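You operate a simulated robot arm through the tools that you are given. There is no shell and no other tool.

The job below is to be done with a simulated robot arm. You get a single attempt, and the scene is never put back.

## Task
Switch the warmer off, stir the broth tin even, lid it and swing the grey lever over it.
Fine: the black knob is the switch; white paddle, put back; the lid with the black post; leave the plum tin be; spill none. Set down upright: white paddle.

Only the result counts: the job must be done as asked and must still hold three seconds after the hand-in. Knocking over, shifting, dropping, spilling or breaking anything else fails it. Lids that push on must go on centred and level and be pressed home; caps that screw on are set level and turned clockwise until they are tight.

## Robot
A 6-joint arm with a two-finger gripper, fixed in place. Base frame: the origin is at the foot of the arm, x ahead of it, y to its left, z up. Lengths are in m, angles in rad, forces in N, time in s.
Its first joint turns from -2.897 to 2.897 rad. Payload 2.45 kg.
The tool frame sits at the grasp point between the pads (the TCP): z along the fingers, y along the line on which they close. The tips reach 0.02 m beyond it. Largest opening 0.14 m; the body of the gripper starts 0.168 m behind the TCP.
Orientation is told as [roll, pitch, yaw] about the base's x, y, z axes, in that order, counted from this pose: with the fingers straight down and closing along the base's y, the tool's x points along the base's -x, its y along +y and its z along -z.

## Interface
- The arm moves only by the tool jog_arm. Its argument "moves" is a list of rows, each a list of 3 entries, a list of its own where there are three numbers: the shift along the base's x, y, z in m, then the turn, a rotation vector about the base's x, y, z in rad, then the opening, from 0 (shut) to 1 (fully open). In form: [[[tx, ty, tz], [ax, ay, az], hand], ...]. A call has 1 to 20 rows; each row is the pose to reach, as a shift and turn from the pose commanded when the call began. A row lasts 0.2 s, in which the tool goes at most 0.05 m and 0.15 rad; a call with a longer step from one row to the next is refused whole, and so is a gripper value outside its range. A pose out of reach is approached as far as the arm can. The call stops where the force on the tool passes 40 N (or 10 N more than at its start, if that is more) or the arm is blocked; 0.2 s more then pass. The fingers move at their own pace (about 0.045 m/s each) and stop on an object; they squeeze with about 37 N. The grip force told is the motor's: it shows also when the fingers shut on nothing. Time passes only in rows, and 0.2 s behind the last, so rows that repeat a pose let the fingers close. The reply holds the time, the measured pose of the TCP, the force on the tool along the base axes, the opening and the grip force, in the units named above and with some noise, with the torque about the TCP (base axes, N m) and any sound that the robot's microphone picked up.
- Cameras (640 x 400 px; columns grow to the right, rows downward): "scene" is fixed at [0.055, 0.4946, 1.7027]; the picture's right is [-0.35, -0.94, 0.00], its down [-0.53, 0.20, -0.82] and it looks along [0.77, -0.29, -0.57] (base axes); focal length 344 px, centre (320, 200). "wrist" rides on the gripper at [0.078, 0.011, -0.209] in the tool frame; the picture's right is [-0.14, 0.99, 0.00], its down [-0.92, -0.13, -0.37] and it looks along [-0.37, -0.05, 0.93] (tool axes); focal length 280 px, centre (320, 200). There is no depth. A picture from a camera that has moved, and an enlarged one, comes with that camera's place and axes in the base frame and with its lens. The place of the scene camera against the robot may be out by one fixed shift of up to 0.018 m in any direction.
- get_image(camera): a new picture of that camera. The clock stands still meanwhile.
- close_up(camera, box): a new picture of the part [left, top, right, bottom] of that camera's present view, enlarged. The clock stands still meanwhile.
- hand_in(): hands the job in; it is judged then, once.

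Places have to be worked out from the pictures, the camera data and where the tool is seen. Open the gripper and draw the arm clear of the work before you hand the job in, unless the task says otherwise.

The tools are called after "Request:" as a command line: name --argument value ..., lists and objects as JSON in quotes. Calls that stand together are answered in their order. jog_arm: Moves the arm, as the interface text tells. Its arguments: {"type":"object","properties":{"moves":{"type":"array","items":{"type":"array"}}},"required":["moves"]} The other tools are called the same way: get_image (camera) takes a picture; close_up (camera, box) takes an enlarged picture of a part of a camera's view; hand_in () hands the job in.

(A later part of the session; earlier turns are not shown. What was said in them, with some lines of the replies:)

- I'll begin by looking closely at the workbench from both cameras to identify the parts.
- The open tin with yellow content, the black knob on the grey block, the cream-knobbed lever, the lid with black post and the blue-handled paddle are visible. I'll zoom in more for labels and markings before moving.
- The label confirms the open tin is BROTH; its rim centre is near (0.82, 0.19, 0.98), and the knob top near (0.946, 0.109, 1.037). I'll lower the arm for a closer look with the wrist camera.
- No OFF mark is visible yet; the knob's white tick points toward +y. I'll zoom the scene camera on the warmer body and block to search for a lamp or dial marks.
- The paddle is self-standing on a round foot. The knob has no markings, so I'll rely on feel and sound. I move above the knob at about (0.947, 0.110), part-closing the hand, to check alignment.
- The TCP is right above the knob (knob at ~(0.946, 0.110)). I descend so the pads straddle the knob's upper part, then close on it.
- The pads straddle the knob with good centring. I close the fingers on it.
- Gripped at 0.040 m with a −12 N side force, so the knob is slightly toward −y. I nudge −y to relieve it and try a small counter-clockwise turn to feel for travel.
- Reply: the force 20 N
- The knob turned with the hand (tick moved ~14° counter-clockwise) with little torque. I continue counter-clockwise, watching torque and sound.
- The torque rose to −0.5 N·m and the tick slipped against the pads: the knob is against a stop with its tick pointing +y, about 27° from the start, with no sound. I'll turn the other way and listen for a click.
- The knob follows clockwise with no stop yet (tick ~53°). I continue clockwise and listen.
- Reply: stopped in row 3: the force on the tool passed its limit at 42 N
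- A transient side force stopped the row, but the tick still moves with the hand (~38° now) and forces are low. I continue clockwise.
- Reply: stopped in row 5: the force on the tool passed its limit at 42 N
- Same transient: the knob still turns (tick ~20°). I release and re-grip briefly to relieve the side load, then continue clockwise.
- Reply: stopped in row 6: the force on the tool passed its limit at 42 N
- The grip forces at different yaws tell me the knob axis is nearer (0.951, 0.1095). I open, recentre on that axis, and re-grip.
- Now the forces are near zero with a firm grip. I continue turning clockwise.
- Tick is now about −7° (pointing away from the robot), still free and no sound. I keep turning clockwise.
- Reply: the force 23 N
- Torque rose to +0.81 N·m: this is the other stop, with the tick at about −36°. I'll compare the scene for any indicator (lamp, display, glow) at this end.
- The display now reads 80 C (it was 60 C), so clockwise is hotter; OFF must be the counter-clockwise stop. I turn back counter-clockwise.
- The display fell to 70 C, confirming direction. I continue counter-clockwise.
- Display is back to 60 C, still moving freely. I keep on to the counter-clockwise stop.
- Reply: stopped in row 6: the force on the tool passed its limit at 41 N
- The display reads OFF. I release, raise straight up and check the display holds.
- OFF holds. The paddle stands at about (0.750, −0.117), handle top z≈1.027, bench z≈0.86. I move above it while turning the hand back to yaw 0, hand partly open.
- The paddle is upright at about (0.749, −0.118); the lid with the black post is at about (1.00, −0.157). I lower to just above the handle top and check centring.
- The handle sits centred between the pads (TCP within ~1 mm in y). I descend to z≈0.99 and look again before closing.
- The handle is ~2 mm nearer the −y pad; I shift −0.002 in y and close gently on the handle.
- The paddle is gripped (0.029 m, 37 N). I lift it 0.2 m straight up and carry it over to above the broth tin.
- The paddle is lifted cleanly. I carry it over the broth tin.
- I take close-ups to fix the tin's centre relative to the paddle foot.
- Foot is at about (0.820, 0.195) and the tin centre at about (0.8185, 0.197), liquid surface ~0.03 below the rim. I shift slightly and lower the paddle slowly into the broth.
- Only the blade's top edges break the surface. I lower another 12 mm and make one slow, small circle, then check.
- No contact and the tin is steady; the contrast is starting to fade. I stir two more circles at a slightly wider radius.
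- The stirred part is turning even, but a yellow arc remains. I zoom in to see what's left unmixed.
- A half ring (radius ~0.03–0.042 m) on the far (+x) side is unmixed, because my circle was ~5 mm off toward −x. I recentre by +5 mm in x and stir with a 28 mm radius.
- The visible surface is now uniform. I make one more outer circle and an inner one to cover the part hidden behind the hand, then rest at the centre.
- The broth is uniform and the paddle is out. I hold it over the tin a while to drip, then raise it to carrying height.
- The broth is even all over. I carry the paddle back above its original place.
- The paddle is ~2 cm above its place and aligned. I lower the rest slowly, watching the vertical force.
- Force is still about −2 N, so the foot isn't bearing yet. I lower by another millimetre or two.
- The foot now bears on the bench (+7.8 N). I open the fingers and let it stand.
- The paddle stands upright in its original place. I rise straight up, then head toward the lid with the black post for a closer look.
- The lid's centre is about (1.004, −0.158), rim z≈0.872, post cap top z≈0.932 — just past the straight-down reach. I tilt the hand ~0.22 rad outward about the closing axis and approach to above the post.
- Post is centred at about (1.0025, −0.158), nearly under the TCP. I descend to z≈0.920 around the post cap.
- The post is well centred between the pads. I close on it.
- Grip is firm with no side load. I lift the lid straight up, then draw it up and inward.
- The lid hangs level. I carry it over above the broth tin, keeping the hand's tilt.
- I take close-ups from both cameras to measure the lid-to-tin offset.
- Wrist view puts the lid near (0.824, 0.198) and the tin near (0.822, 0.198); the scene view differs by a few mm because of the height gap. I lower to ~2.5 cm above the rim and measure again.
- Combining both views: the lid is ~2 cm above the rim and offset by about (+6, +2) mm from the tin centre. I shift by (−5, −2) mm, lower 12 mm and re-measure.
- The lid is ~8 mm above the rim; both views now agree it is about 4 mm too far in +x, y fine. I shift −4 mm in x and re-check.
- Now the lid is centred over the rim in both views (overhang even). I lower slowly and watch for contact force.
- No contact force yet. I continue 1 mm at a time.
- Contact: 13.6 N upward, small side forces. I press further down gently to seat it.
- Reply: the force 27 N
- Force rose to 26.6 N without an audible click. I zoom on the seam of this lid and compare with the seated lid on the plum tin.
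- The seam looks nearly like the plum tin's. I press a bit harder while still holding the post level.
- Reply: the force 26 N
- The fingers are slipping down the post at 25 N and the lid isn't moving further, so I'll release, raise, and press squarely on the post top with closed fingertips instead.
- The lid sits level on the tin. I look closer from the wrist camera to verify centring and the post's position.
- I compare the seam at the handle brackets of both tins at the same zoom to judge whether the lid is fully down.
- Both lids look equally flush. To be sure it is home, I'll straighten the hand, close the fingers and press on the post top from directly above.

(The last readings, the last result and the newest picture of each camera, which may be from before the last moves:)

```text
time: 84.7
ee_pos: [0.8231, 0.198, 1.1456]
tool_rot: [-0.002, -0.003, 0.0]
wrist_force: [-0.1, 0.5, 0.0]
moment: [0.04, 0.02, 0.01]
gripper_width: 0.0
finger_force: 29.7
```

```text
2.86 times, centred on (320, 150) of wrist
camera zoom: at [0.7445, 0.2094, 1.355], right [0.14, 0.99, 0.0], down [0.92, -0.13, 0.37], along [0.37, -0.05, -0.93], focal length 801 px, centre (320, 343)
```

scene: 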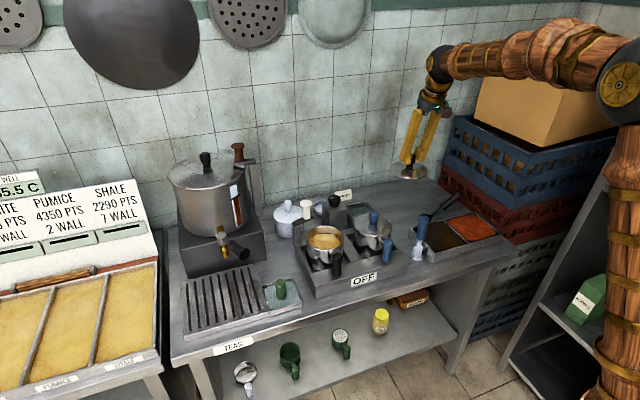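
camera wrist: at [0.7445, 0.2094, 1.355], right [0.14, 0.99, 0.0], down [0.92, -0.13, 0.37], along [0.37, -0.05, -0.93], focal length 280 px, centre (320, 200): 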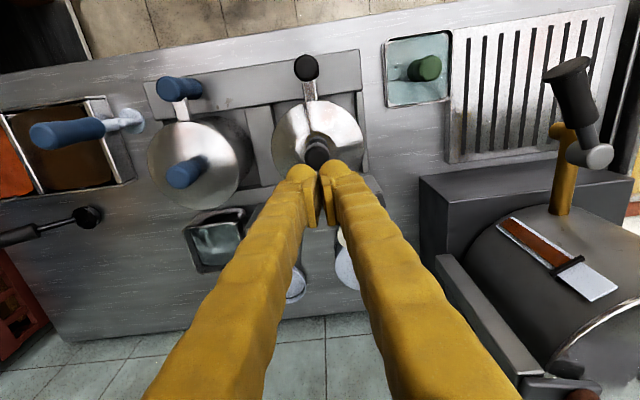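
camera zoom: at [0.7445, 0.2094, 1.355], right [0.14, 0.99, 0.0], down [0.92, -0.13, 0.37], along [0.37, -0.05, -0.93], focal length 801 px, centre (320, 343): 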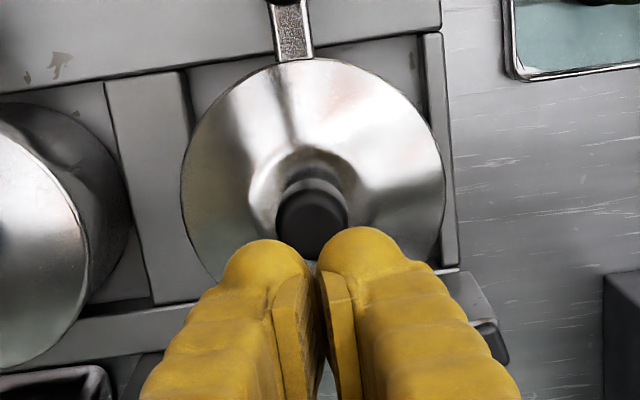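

Post top is at about (0.820, 0.196, 1.03). I move over it and descend to just above, then press in small steps.

Request:
jog_arm --moves '[[[-0.003, -0.002, -0.025], [0, 0, 0], 0], [[-0.003, -0.002, -0.05], [0, 0, 0], 0], [[-0.003, -0.002, -0.07], [0, 0, 0], 0], [[-0.003, -0.002, -0.08], [0, 0, 0], 0], [[-0.003, -0.002, -0.083], [0, 0, 0], 0], [[-0.003, -0.002, -0.086], [0, 0, 0], 0], [[-0.003, -0.002, -0.088], [0, 0, 0], 0], [[-0.003, -0.002, -0.09], [0, 0, 0], 0], [[-0.003, -0.002, -0.092], [0, 0, 0], 0], [[-0.003, -0.002, -0.092], [0, 0, 0], 0]]'

Request:
close_up --camera "scene" --box '[295, 190, 355, 260]'

```text
time: 86.5
ee_pos: [0.8199, 0.1971, 1.0588]
tool_rot: [0.0, -0.006, 0.0]
wrist_force: [-2.1, -0.8, 11.4]
moment: [-0.02, 0.09, 0.09]
gripper_width: 0.0059
finger_force: 29.6
stopped in row 9: the force on the tool passed its limit at 46 N (the readings are from after the stop); the commanded pose is now the measured one
```

```text
5.71 times, centred on (325, 225) of scene
camera zoom: at [0.055, 0.4946, 1.7027], right [-0.35, -0.94, 0.0], down [-0.53, 0.2, -0.82], along [0.77, -0.29, -0.57], focal length 1964 px, centre (291, 57)
```

zoom: 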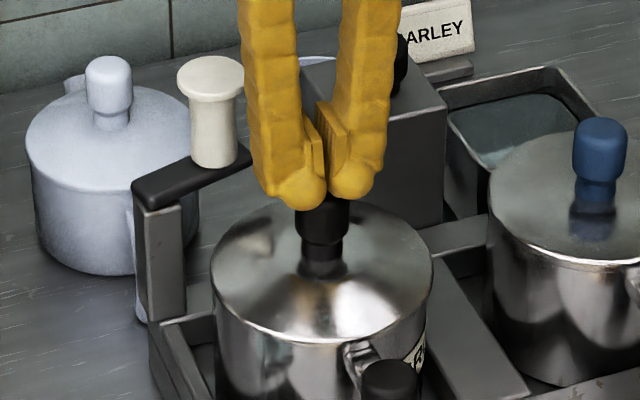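

The press peaked at 46 N with nothing yielding, so the lid is down. I back off upward and check seam and level.

Request:
jog_arm --moves '[[[0, 0, 0.01], [0, 0, 0], 0], [[0, 0, 0.04], [0, 0, 0], 0], [[0, 0, 0.08], [0, 0, 0], 0], [[0, 0, 0.1], [0, 0, 0], 0]]'

Request:
close_up --camera "scene" --box '[298, 225, 348, 265]'

Request:
close_up --camera "scene" --box '[318, 240, 348, 260]'

Request:
close_up --camera "wrist" --box '[260, 80, 380, 220]'

```text
time: 87.5
ee_pos: [0.8202, 0.1975, 1.1593]
tool_rot: [-0.002, -0.004, -0.001]
wrist_force: [-0.5, 0.0, 0.4]
moment: [-0.01, -0.01, 0.03]
gripper_width: 0.0003
finger_force: 29.4
```

```text
10.00 times, centred on (323, 245) of scene
camera zoom: at [0.055, 0.4946, 1.7027], right [-0.35, -0.94, 0.0], down [-0.53, 0.2, -0.82], along [0.77, -0.29, -0.57], focal length 3438 px, centre (290, -250)
```

zoom: 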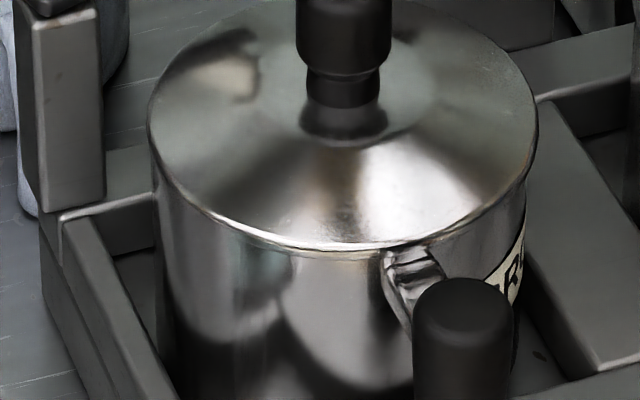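

```text
16.00 times, centred on (333, 250) of scene
camera zoom: at [0.055, 0.4946, 1.7027], right [-0.35, -0.94, 0.0], down [-0.53, 0.2, -0.82], along [0.77, -0.29, -0.57], focal length 5500 px, centre (112, -600)
```

zoom: 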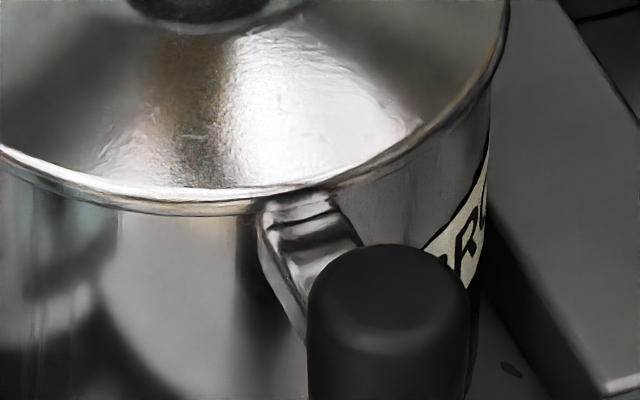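

```text
2.86 times, centred on (320, 150) of wrist
camera zoom: at [0.7418, 0.2091, 1.3692], right [0.14, 0.99, 0.0], down [0.92, -0.13, 0.37], along [0.37, -0.05, -0.93], focal length 801 px, centre (320, 343)
```

zoom: 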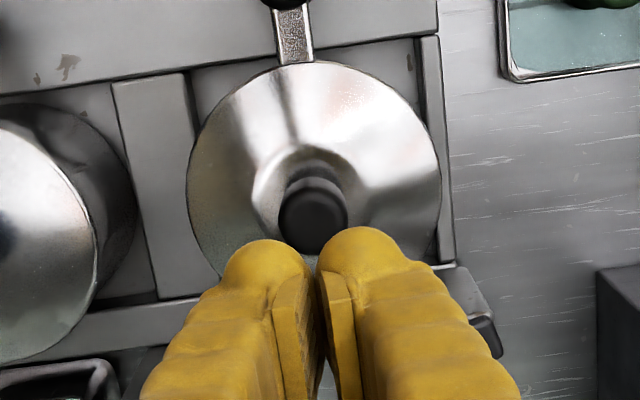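

The lid is flush, level and centred. Now the lever: I move aside to get a clear wrist view of the lever's arm, pivot and cream grip.

Request:
jog_arm --moves '[[[0.01, -0.03, 0.02], [0, 0, 0], 0], [[0.025, -0.06, 0.04], [0, 0, 0], 0], [[0.04, -0.09, 0.05], [0, 0, 0], 0], [[0.05, -0.11, 0.05], [0, 0, 0], 0], [[0.05, -0.11, 0.05], [0, 0, 0], 0]]'

Request:
get_image --camera "wrist"

Request:
close_up --camera "scene" --box '[270, 180, 360, 260]'

```text
time: 88.7
ee_pos: [0.8699, 0.0853, 1.2079]
tool_rot: [0.0, -0.007, 0.0]
wrist_force: [0.8, 0.0, 0.1]
moment: [0.02, -0.01, -0.02]
gripper_width: 0.0003
finger_force: 29.8
```

```text
taken
camera wrist: at [0.7914, 0.0977, 1.418], right [0.14, 0.99, 0.0], down [0.92, -0.13, 0.37], along [0.37, -0.05, -0.93], focal length 280 px, centre (320, 200)
```

wrist: 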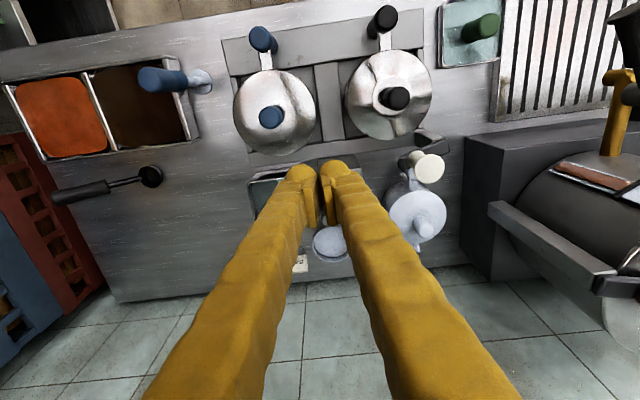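

```text
5.00 times, centred on (315, 220) of scene
camera zoom: at [0.055, 0.4946, 1.7027], right [-0.35, -0.94, 0.0], down [-0.53, 0.2, -0.82], along [0.77, -0.29, -0.57], focal length 1719 px, centre (345, 100)
```

zoom: 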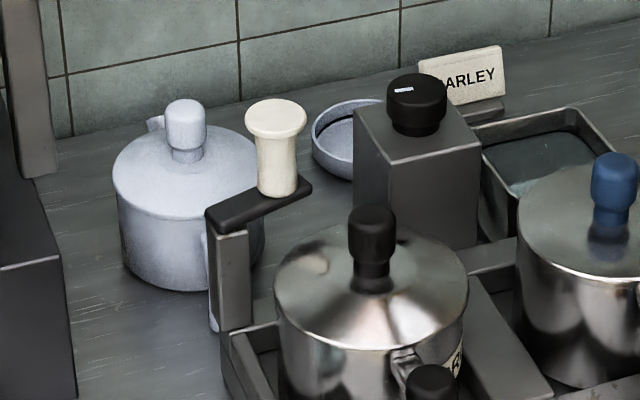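

Request:
close_up --camera "wrist" --box '[370, 100, 480, 200]'

Request:
close_up --camera "scene" --box '[280, 195, 325, 235]'

```text
4.00 times, centred on (425, 150) of wrist
camera zoom: at [0.7914, 0.0977, 1.418], right [0.14, 0.99, 0.0], down [0.92, -0.13, 0.37], along [0.37, -0.05, -0.93], focal length 1122 px, centre (-100, 400)
```

zoom: 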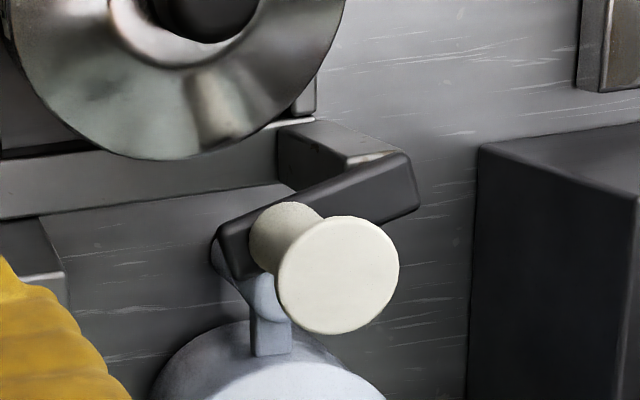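

```text
10.00 times, centred on (302, 215) of scene
camera zoom: at [0.055, 0.4946, 1.7027], right [-0.35, -0.94, 0.0], down [-0.53, 0.2, -0.82], along [0.77, -0.29, -0.57], focal length 3438 px, centre (495, 50)
```

zoom: 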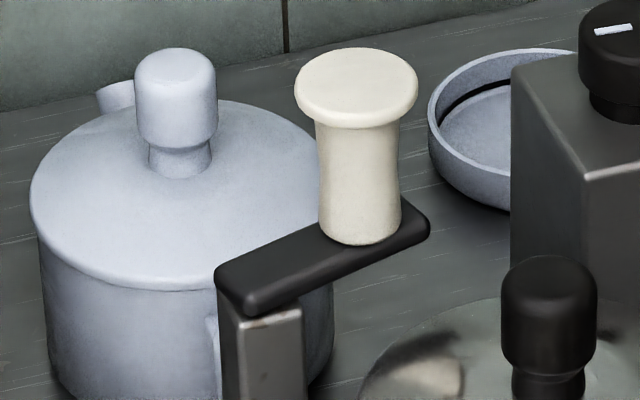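

The grip's flange is at about (0.907, 0.223, 1.069), radius 0.02; arm top z≈1.012; pivot near (0.897, 0.258). It must swing ~67° clockwise (grip toward −x). I move the closed fingers to the far (+x) side of the grip, still above it.

Request:
jog_arm --moves '[[[0.025, 0.035, 0], [0, 0, 0], 0], [[0.05, 0.07, 0], [0, 0, 0], 0], [[0.07, 0.105, 0], [0, 0, 0], 0], [[0.083, 0.139, -0.02], [0, 0, 0], 0], [[0.083, 0.139, -0.06], [0, 0, 0], 0], [[0.083, 0.139, -0.085], [0, 0, 0], 0], [[0.083, 0.139, -0.085], [0, 0, 0], 0]]'

Request:
get_image --camera "wrist"

Request:
close_up --camera "scene" --box '[260, 160, 360, 250]'

```text
time: 90.3
ee_pos: [0.953, 0.2229, 1.1245]
tool_rot: [0.0, -0.007, 0.0]
wrist_force: [-0.1, -0.4, 0.8]
moment: [-0.01, 0.03, -0.01]
gripper_width: 0.0
finger_force: 29.8
```

```text
taken
camera wrist: at [0.8738, 0.2361, 1.3328], right [0.14, 0.99, 0.0], down [0.92, -0.13, 0.37], along [0.37, -0.05, -0.93], focal length 280 px, centre (320, 200)
```

wrist: 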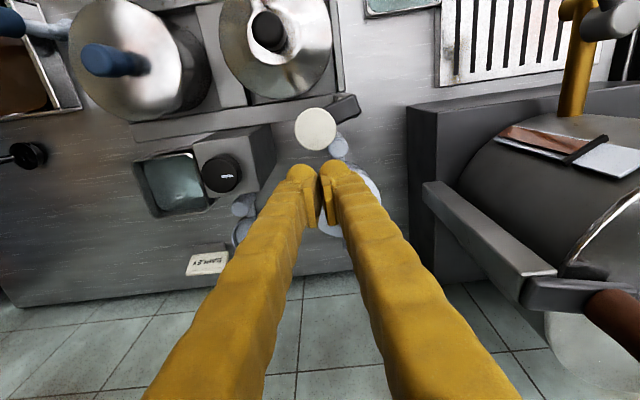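

```text
4.44 times, centred on (310, 205) of scene
camera zoom: at [0.055, 0.4946, 1.7027], right [-0.35, -0.94, 0.0], down [-0.53, 0.2, -0.82], along [0.77, -0.29, -0.57], focal length 1528 px, centre (364, 178)
```

zoom: 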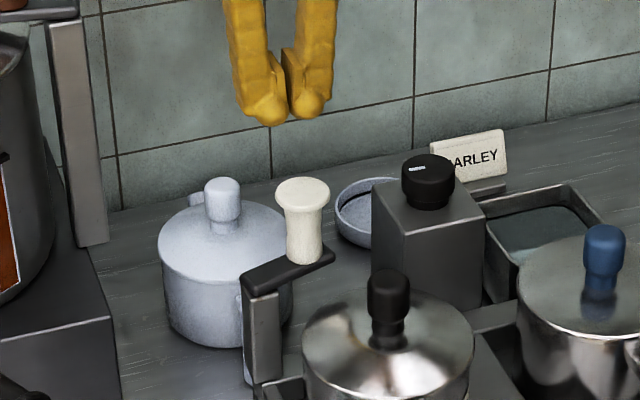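

The fingers are just beyond the grip (flange edge x≈0.929, finger face x≈0.935). I descend to z≈1.05 a few mm further out.

Request:
jog_arm --moves '[[[0.004, 0.003, -0.02], [0, 0, 0], 0], [[0.004, 0.003, -0.045], [0, 0, 0], 0], [[0.004, 0.003, -0.065], [0, 0, 0], 0], [[0.004, 0.003, -0.074], [0, 0, 0], 0], [[0.004, 0.003, -0.074], [0, 0, 0], 0]]'

Request:
close_up --camera "wrist" --box '[250, 90, 390, 230]'

Request:
close_up --camera "scene" --box '[270, 170, 350, 250]'

```text
time: 91.5
ee_pos: [0.9567, 0.2289, 1.0528]
tool_rot: [0.0, -0.005, -0.001]
wrist_force: [0.3, -1.3, 0.0]
moment: [-0.04, 0.05, -0.02]
gripper_width: 0.0
finger_force: 29.3
```

```text
2.86 times, centred on (320, 160) of wrist
camera zoom: at [0.878, 0.2402, 1.2617], right [0.14, 0.99, 0.0], down [0.92, -0.13, 0.37], along [0.37, -0.05, -0.93], focal length 801 px, centre (320, 314)
```

zoom: 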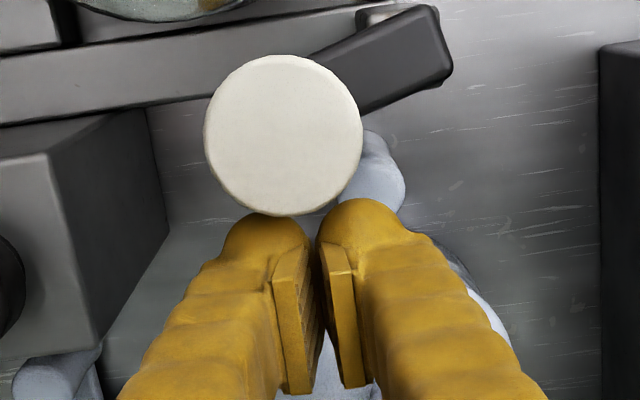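

```text
5.00 times, centred on (310, 210) of scene
camera zoom: at [0.055, 0.4946, 1.7027], right [-0.35, -0.94, 0.0], down [-0.53, 0.2, -0.82], along [0.77, -0.29, -0.57], focal length 1719 px, centre (370, 150)
```

zoom: 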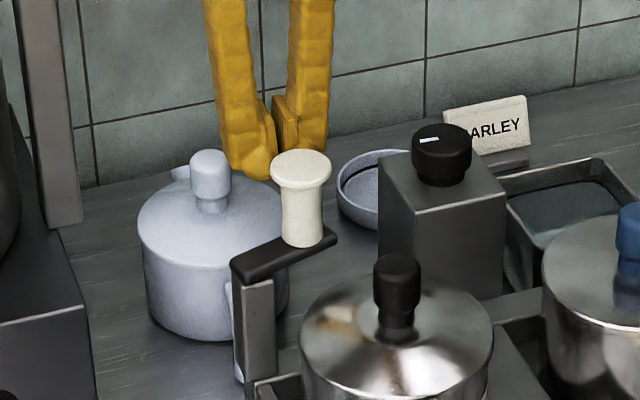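

The closed fingers are behind the grip, laterally within ~2 mm. I push toward −x in small steps and watch the lever.

Request:
jog_arm --moves '[[[-0.006, -0.002, 0], [0, 0, 0], 0], [[-0.011, -0.003, 0], [0, 0, 0], 0], [[-0.015, -0.004, 0], [0, 0, 0], 0], [[-0.019, -0.004, 0], [0, 0, 0], 0], [[-0.023, -0.005, 0], [0, 0, 0], 0], [[-0.023, -0.005, 0], [0, 0, 0], 0]]'

Request:
close_up --camera "wrist" --box '[250, 90, 390, 230]'

Request:
close_up --camera "scene" --box '[270, 170, 350, 250]'

```text
time: 92.9
ee_pos: [0.934, 0.2231, 1.0521]
tool_rot: [-0.001, -0.005, 0.0]
wrist_force: [0.6, 0.5, -0.2]
moment: [0.01, 0.0, -0.01]
gripper_width: 0.0
finger_force: 29.4
```

```text
2.86 times, centred on (320, 160) of wrist
camera zoom: at [0.8549, 0.2352, 1.2605], right [0.14, 0.99, 0.0], down [0.92, -0.13, 0.37], along [0.37, -0.05, -0.93], focal length 801 px, centre (320, 314)
```

zoom: 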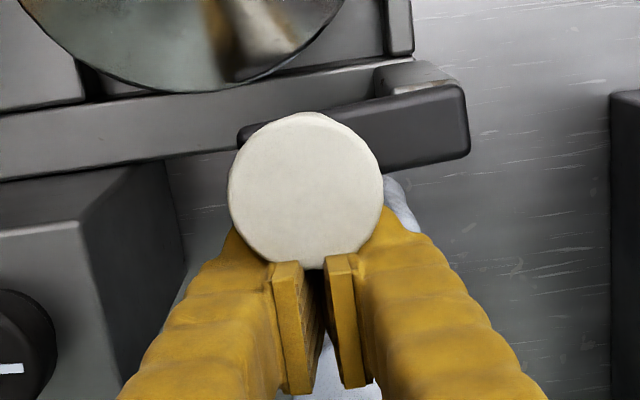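

```text
5.00 times, centred on (310, 210) of scene
camera zoom: at [0.055, 0.4946, 1.7027], right [-0.35, -0.94, 0.0], down [-0.53, 0.2, -0.82], along [0.77, -0.29, -0.57], focal length 1719 px, centre (370, 150)
```

zoom: 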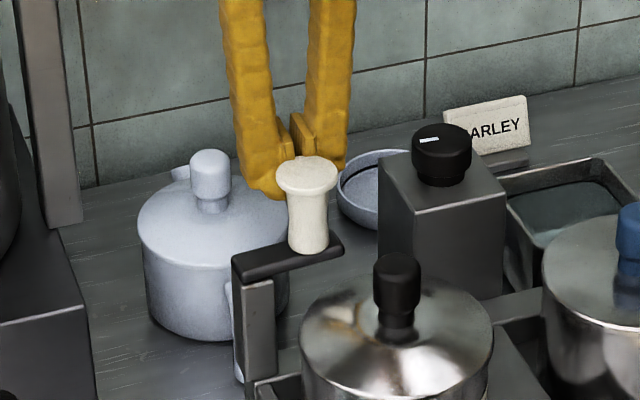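

The lever swings easily with negligible force. I continue pushing −x with a little +y to follow the arc.

Request:
jog_arm --moves '[[[-0.004, 0, 0], [0, 0, 0], 0], [[-0.008, 0, 0], [0, 0, 0], 0], [[-0.012, 0.001, 0], [0, 0, 0], 0], [[-0.016, 0.003, 0], [0, 0, 0], 0], [[-0.02, 0.005, 0], [0, 0, 0], 0], [[-0.024, 0.008, 0], [0, 0, 0], 0], [[-0.024, 0.008, 0], [0, 0, 0], 0]]'

Request:
close_up --camera "wrist" --box '[250, 90, 390, 230]'

Request:
close_up --camera "scene" --box '[270, 170, 350, 250]'

```text
time: 94.5
ee_pos: [0.9101, 0.2323, 1.051]
tool_rot: [0.0, -0.006, 0.001]
wrist_force: [-0.8, 1.0, -0.4]
moment: [-0.01, -0.01, 0.01]
gripper_width: 0.0001
finger_force: 29.9
```

```text
2.86 times, centred on (320, 160) of wrist
camera zoom: at [0.8313, 0.244, 1.2604], right [0.14, 0.99, 0.0], down [0.92, -0.13, 0.37], along [0.37, -0.05, -0.93], focal length 801 px, centre (320, 314)
```

zoom: 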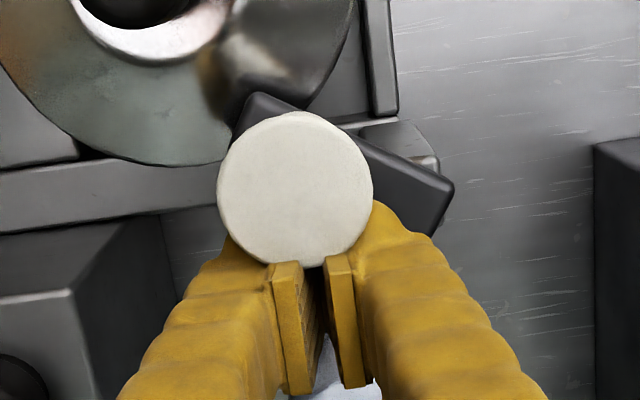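

```text
5.00 times, centred on (310, 210) of scene
camera zoom: at [0.055, 0.4946, 1.7027], right [-0.35, -0.94, 0.0], down [-0.53, 0.2, -0.82], along [0.77, -0.29, -0.57], focal length 1719 px, centre (370, 150)
```

zoom: 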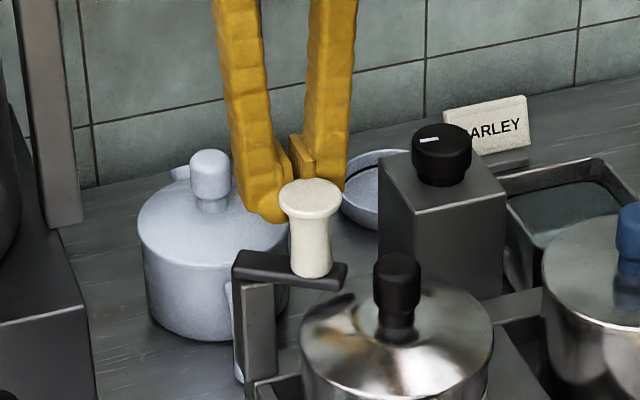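

The arm is at about −127° and its tip is reaching over the lid. I continue following the arc until it meets its stop.

Request:
jog_arm --moves '[[[-0.003, 0.002, 0], [0, 0, 0], 0], [[-0.006, 0.005, 0], [0, 0, 0], 0], [[-0.009, 0.009, 0], [0, 0, 0], 0], [[-0.009, 0.009, 0], [0, 0, 0], 0]]'

Request:
close_up --camera "wrist" --box '[250, 90, 390, 230]'

Request:
close_up --camera "scene" --box '[270, 170, 350, 250]'

```text
time: 95.5
ee_pos: [0.9022, 0.2404, 1.051]
tool_rot: [-0.001, -0.005, 0.001]
wrist_force: [5.1, -2.9, -1.6]
moment: [-0.03, -0.07, 0.1]
gripper_width: 0.0
finger_force: 29.9
```

```text
2.86 times, centred on (320, 160) of wrist
camera zoom: at [0.8229, 0.252, 1.2601], right [0.14, 0.99, 0.0], down [0.92, -0.13, 0.37], along [0.37, -0.05, -0.93], focal length 801 px, centre (320, 314)
```

zoom: 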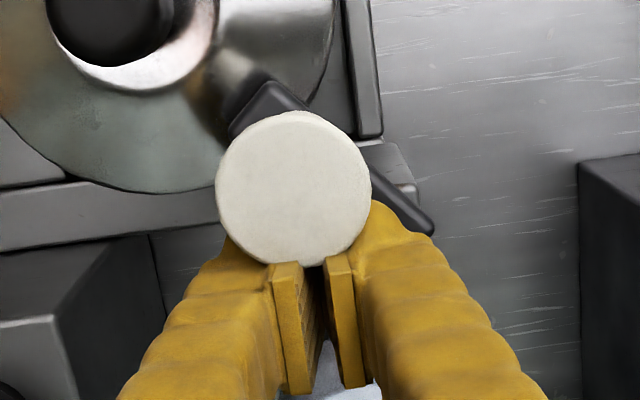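

```text
5.00 times, centred on (310, 210) of scene
camera zoom: at [0.055, 0.4946, 1.7027], right [-0.35, -0.94, 0.0], down [-0.53, 0.2, -0.82], along [0.77, -0.29, -0.57], focal length 1719 px, centre (370, 150)
```

zoom: 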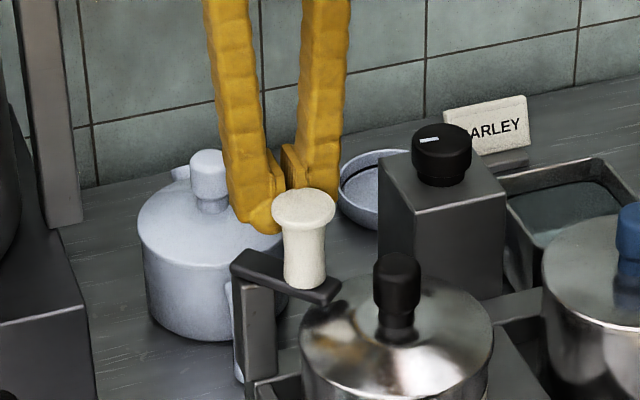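

The arm now points at the tin's centre (≈ −139°) with its tip over the lid; force is starting to build (5 N). I push a little further to find the stop.

Request:
jog_arm --moves '[[[-0.0015, 0.0025, 0], [0, 0, 0], 0], [[-0.003, 0.005, 0], [0, 0, 0], 0], [[-0.003, 0.005, 0], [0, 0, 0], 0]]'

Request:
close_up --camera "wrist" --box '[250, 90, 390, 230]'

Request:
close_up --camera "scene" --box '[285, 190, 350, 255]'

```text
time: 96.1
ee_pos: [0.903, 0.2421, 1.0524]
tool_rot: [-0.002, -0.01, 0.0]
wrist_force: [10.7, -2.2, -0.9]
moment: [-0.01, -0.14, 0.14]
gripper_width: 0.0001
finger_force: 29.9
stopped in row 2: the force on the tool passed its limit at 44 N (the readings are from after the stop); the commanded pose is now the measured one
```

```text
2.86 times, centred on (320, 160) of wrist
camera zoom: at [0.8219, 0.2545, 1.2599], right [0.14, 0.99, 0.0], down [0.92, -0.13, 0.38], along [0.38, -0.05, -0.93], focal length 801 px, centre (320, 314)
```

zoom: 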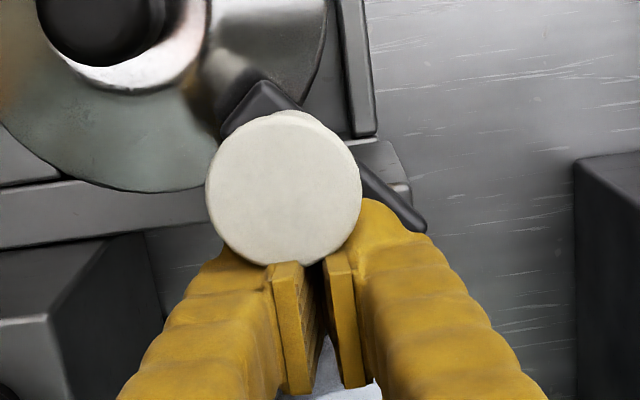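

```text
6.15 times, centred on (318, 222) of scene
camera zoom: at [0.055, 0.4946, 1.7027], right [-0.35, -0.94, 0.0], down [-0.53, 0.2, -0.82], along [0.77, -0.29, -0.57], focal length 2116 px, centre (335, 62)
```

zoom: 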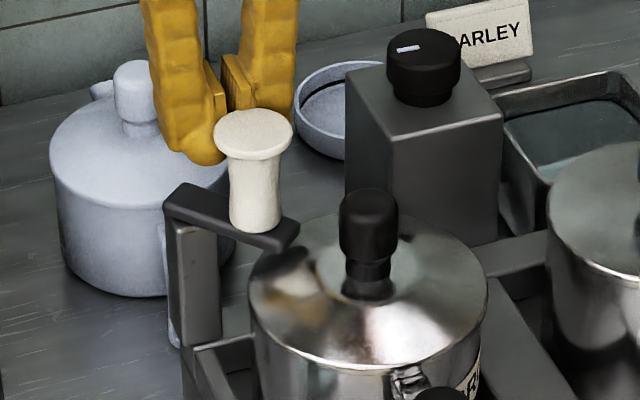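

The lever hit its stop (44 N) with the arm pointing at the tin's centre, tip over the lid. I back away in +x, rise, and inspect.

Request:
jog_arm --moves '[[[0.005, -0.002, 0], [0, 0, 0], 0], [[0.02, -0.004, 0], [0, 0, 0], 0], [[0.03, -0.005, 0.02], [0, 0, 0], 0], [[0.03, -0.005, 0.06], [0, 0, 0], 0], [[0.03, -0.02, 0.1], [0, 0, 0], 0], [[0.01, -0.06, 0.12], [0, 0, 0], 0], [[-0.02, -0.1, 0.13], [0, 0, 0], 0], [[-0.05, -0.14, 0.14], [0, 0, 0], 0], [[-0.08, -0.17, 0.15], [0, 0, 0], 0], [[-0.08, -0.17, 0.15], [0, 0, 0], 0]]'

Request:
get_image --camera "wrist"

Request:
close_up --camera "scene" --box '[270, 180, 430, 300]'

```text
refused: row 7 steps farther than a row can; nothing moved
```

```text
taken
camera wrist: at [0.8219, 0.2545, 1.2599], right [0.14, 0.99, 0.0], down [0.92, -0.13, 0.38], along [0.38, -0.05, -0.93], focal length 280 px, centre (320, 200)
```

wrist: 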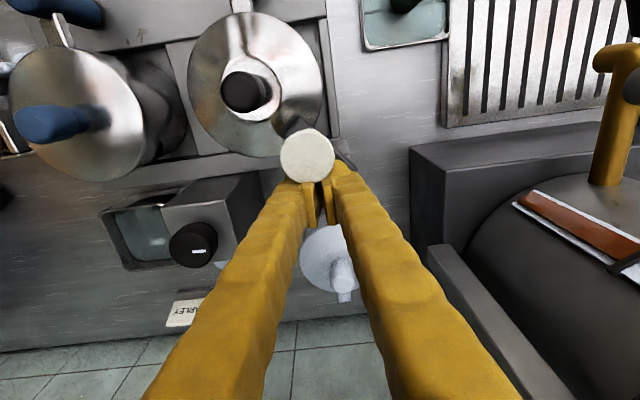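

```text
3.33 times, centred on (350, 240) of scene
camera zoom: at [0.055, 0.4946, 1.7027], right [-0.35, -0.94, 0.0], down [-0.53, 0.2, -0.82], along [0.77, -0.29, -0.57], focal length 1146 px, centre (220, 67)
```

zoom: 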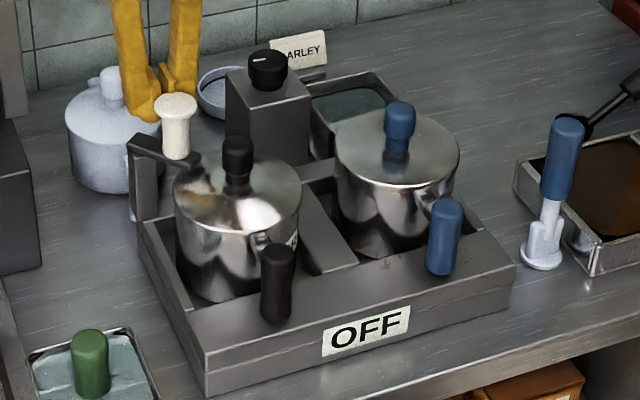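

That call was refused because a step was too long; nothing moved. I back off again with shorter steps.

Request:
jog_arm --moves '[[[0.005, -0.002, 0], [0, 0, 0], 0], [[0.02, -0.004, 0], [0, 0, 0], 0], [[0.03, -0.005, 0.02], [0, 0, 0], 0], [[0.03, -0.005, 0.06], [0, 0, 0], 0], [[0.03, -0.01, 0.1], [0, 0, 0], 0], [[0.02, -0.04, 0.12], [0, 0, 0], 0], [[0.0, -0.07, 0.135], [0, 0, 0], 0], [[-0.02, -0.1, 0.15], [0, 0, 0], 0], [[-0.04, -0.13, 0.16], [0, 0, 0], 0], [[-0.06, -0.16, 0.17], [0, 0, 0], 0], [[-0.06, -0.16, 0.17], [0, 0, 0], 0]]'

Request:
get_image --camera "wrist"

Request:
close_up --camera "scene" --box '[270, 180, 430, 300]'

Request:
close_up --camera "scene" --box '[285, 195, 350, 265]'

```text
time: 98.5
ee_pos: [0.8445, 0.0809, 1.2203]
tool_rot: [-0.002, -0.008, -0.002]
wrist_force: [-0.1, 0.4, 0.3]
moment: [-0.03, 0.0, -0.02]
gripper_width: 0.0
finger_force: 29.3
```

```text
taken
camera wrist: at [0.7645, 0.0928, 1.429], right [0.14, 0.99, 0.0], down [0.92, -0.13, 0.38], along [0.37, -0.05, -0.93], focal length 280 px, centre (320, 200)
```

wrist: 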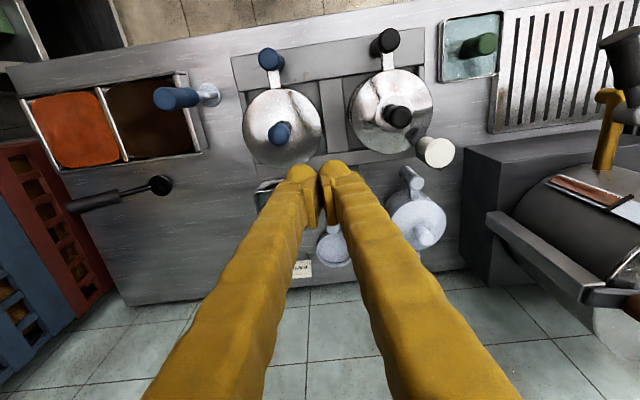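

```text
3.33 times, centred on (350, 240) of scene
camera zoom: at [0.055, 0.4946, 1.7027], right [-0.35, -0.94, 0.0], down [-0.53, 0.2, -0.82], along [0.77, -0.29, -0.57], focal length 1146 px, centre (220, 67)
```

zoom: 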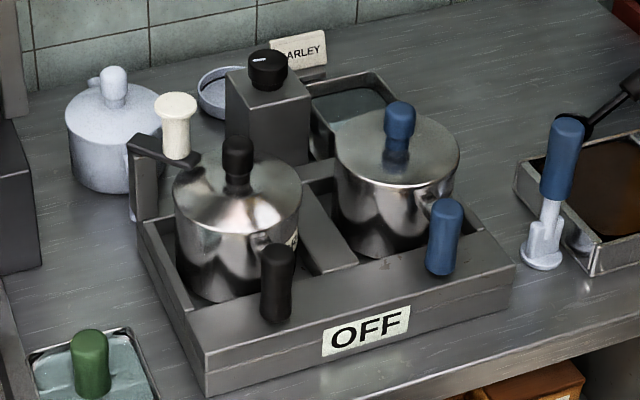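

```text
5.71 times, centred on (318, 230) of scene
camera zoom: at [0.055, 0.4946, 1.7027], right [-0.35, -0.94, 0.0], down [-0.53, 0.2, -0.82], along [0.77, -0.29, -0.57], focal length 1964 px, centre (334, 29)
```

zoom: 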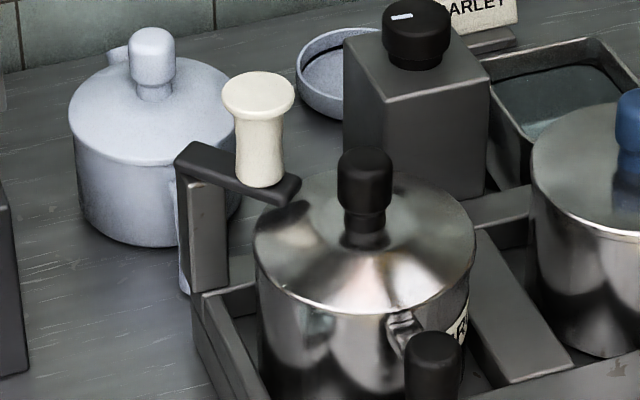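

Request:
close_up --camera "wrist" --box '[340, 50, 470, 180]'

Request:
close_up --camera "scene" --box '[298, 215, 348, 265]'

Request:
close_up --camera "scene" --box '[390, 190, 460, 270]'

```text
3.08 times, centred on (405, 115) of wrist
camera zoom: at [0.7645, 0.0928, 1.429], right [0.14, 0.99, 0.0], down [0.92, -0.13, 0.38], along [0.37, -0.05, -0.93], focal length 863 px, centre (58, 462)
```

zoom: 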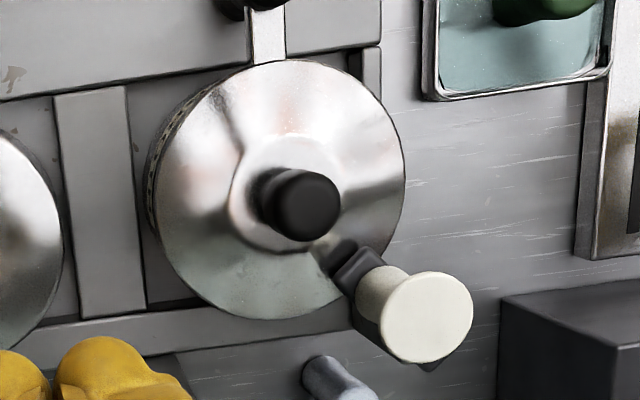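

```text
8.00 times, centred on (323, 240) of scene
camera zoom: at [0.055, 0.4946, 1.7027], right [-0.35, -0.94, 0.0], down [-0.53, 0.2, -0.82], along [0.77, -0.29, -0.57], focal length 2750 px, centre (296, -120)
```

zoom: 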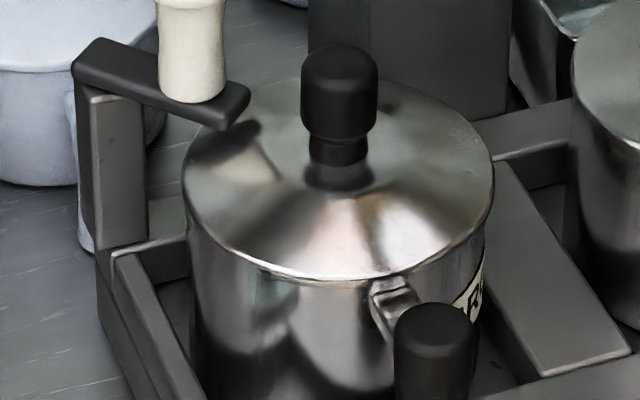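

```text
5.00 times, centred on (425, 230) of scene
camera zoom: at [0.055, 0.4946, 1.7027], right [-0.35, -0.94, 0.0], down [-0.53, 0.2, -0.82], along [0.77, -0.29, -0.57], focal length 1719 px, centre (-205, 50)
```

zoom: 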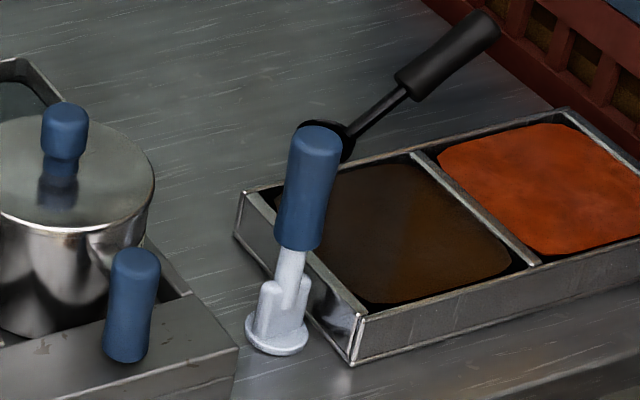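

Everything looks in place. I double-check the lid seam on both tins at higher zoom to be sure ours is fully home.

Request:
close_up --camera "scene" --box '[308, 240, 332, 255]'

Request:
close_up --camera "scene" --box '[362, 228, 386, 243]'

Request:
close_up --camera "scene" --box '[326, 228, 350, 250]'

Request:
close_up --camera "scene" --box '[376, 216, 400, 238]'

```text
16.00 times, centred on (320, 248) of scene
camera zoom: at [0.055, 0.4946, 1.7027], right [-0.35, -0.94, 0.0], down [-0.53, 0.2, -0.82], along [0.77, -0.29, -0.57], focal length 5500 px, centre (320, -560)
```

zoom: 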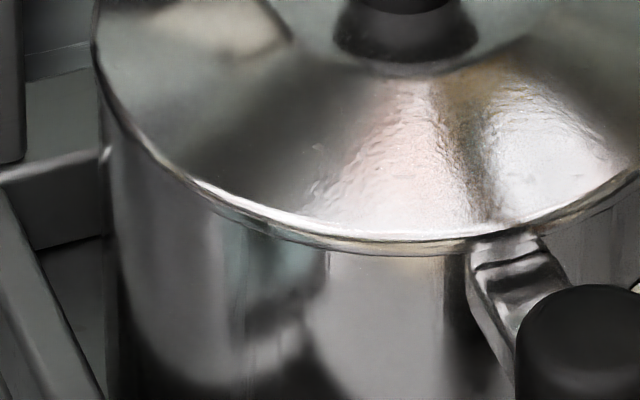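

```text
16.00 times, centred on (374, 236) of scene
camera zoom: at [0.055, 0.4946, 1.7027], right [-0.35, -0.94, 0.0], down [-0.53, 0.2, -0.82], along [0.77, -0.29, -0.57], focal length 5500 px, centre (-544, -368)
```

zoom: 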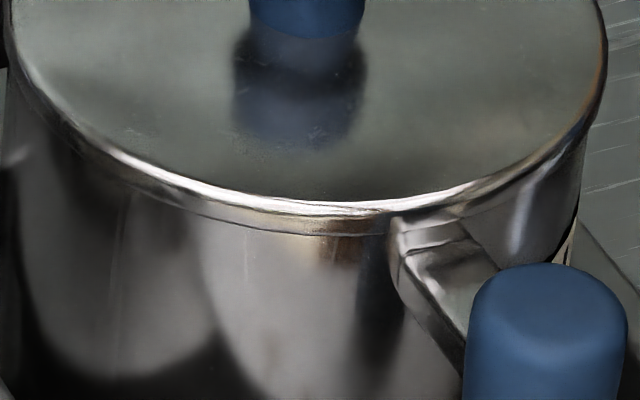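

```text
16.00 times, centred on (338, 239) of scene
camera zoom: at [0.055, 0.4946, 1.7027], right [-0.35, -0.94, 0.0], down [-0.53, 0.2, -0.82], along [0.77, -0.29, -0.57], focal length 5500 px, centre (32, -424)
```

zoom: 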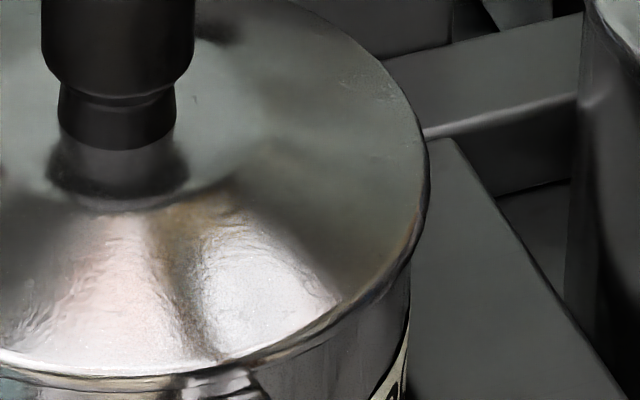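

```text
16.00 times, centred on (388, 227) of scene
camera zoom: at [0.055, 0.4946, 1.7027], right [-0.35, -0.94, 0.0], down [-0.53, 0.2, -0.82], along [0.77, -0.29, -0.57], focal length 5500 px, centre (-768, -232)
```

zoom: 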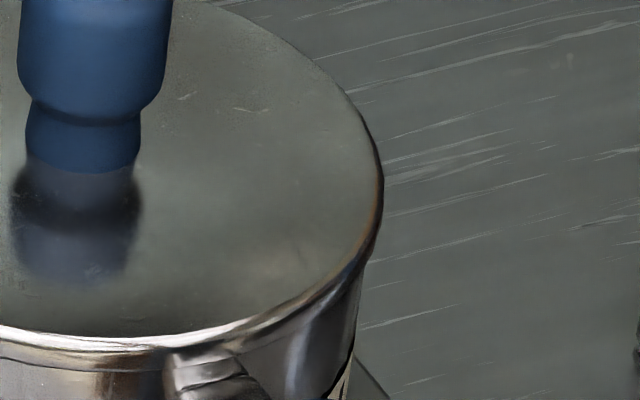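

The seam matches the plum tin's seated lid. I now open the gripper and withdraw the arm up and back, clear of the work.

Request:
jog_arm --moves '[[[-0.02, 0, 0.03], [0, 0, 0], 0.2], [[-0.04, 0, 0.06], [0, 0, 0], 0.5], [[-0.07, 0, 0.09], [0, 0, 0], 0.8], [[-0.1, 0, 0.12], [0, 0, 0], 1], [[-0.13, -0.01, 0.15], [0, 0, 0], 1], [[-0.15, -0.02, 0.17], [0, 0, 0], 1], [[-0.15, -0.02, 0.17], [0, 0, 0], 1], [[-0.15, -0.02, 0.17], [0, 0, 0], 1]]'

Request:
get_image --camera "scene"

Request:
close_up --camera "scene" --box '[270, 180, 470, 300]'

Request:
get_image --camera "wrist"

```text
time: 100.3
ee_pos: [0.6918, 0.0616, 1.3919]
tool_rot: [-0.001, -0.01, 0.0]
wrist_force: [-0.3, 0.3, 0.0]
moment: [-0.01, -0.01, -0.01]
gripper_width: 0.1401
finger_force: 0.1
```

```text
taken
```

scene: 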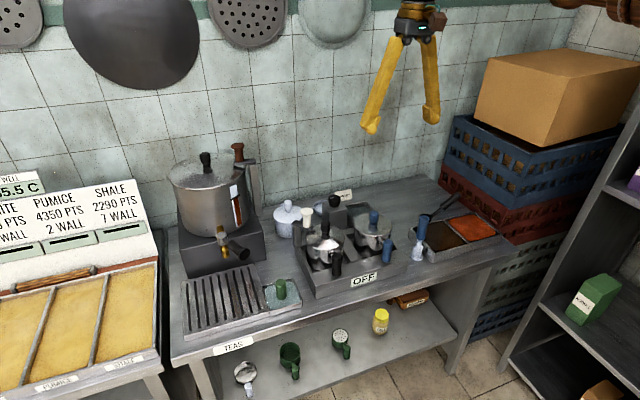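

```text
3.20 times, centred on (370, 240) of scene
camera zoom: at [0.055, 0.4946, 1.7027], right [-0.35, -0.94, 0.0], down [-0.53, 0.2, -0.82], along [0.77, -0.29, -0.57], focal length 1100 px, centre (160, 72)
```

zoom: 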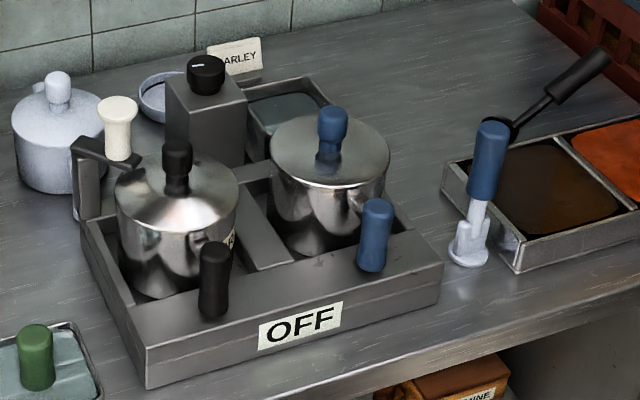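

```text
taken
camera wrist: at [0.6112, 0.073, 1.5999], right [0.14, 0.99, 0.0], down [0.92, -0.13, 0.38], along [0.37, -0.05, -0.93], focal length 280 px, centre (320, 200)
```

wrist: 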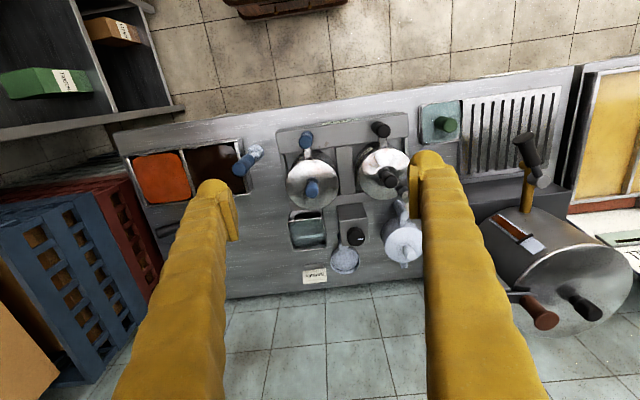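

The warmer reads OFF, and the broth was even before I lidded it. The lid is seated level and flush, and the lever rests over it at its stop. The white paddle stands upright where it was, the plum tin wasn't touched, and I see no spills. The hand is open and the arm is clear, so I'm handing in.

Request:
hand_in

```text
The job is handed in.
```

I finished the job and handed it in; it is judged at hand-in, and I haven't seen a verdict.

- **Warmer:** it is off. I first turned the black knob the wrong way and the display briefly went up to 80 C. I then turned it fully counter-clockwise, and the display reads OFF.
- **Broth tin:** I stirred it with the white paddle until the colour was even across the whole surface, and saw no spills.
- **White paddle:** it is back in its original spot, standing upright.
- **Lid:** the lid with the black post is centred and level on the broth tin. I pressed down on the post with a peak of 46 N. There was no click, but the seam looks the same as on the plum tin's lid.
- **Lever:** the grey lever is swung round to its stop, with its tip over the lid.
- **Plum tin:** not touched.

The gripper is open and the arm is drawn back clear of the work.
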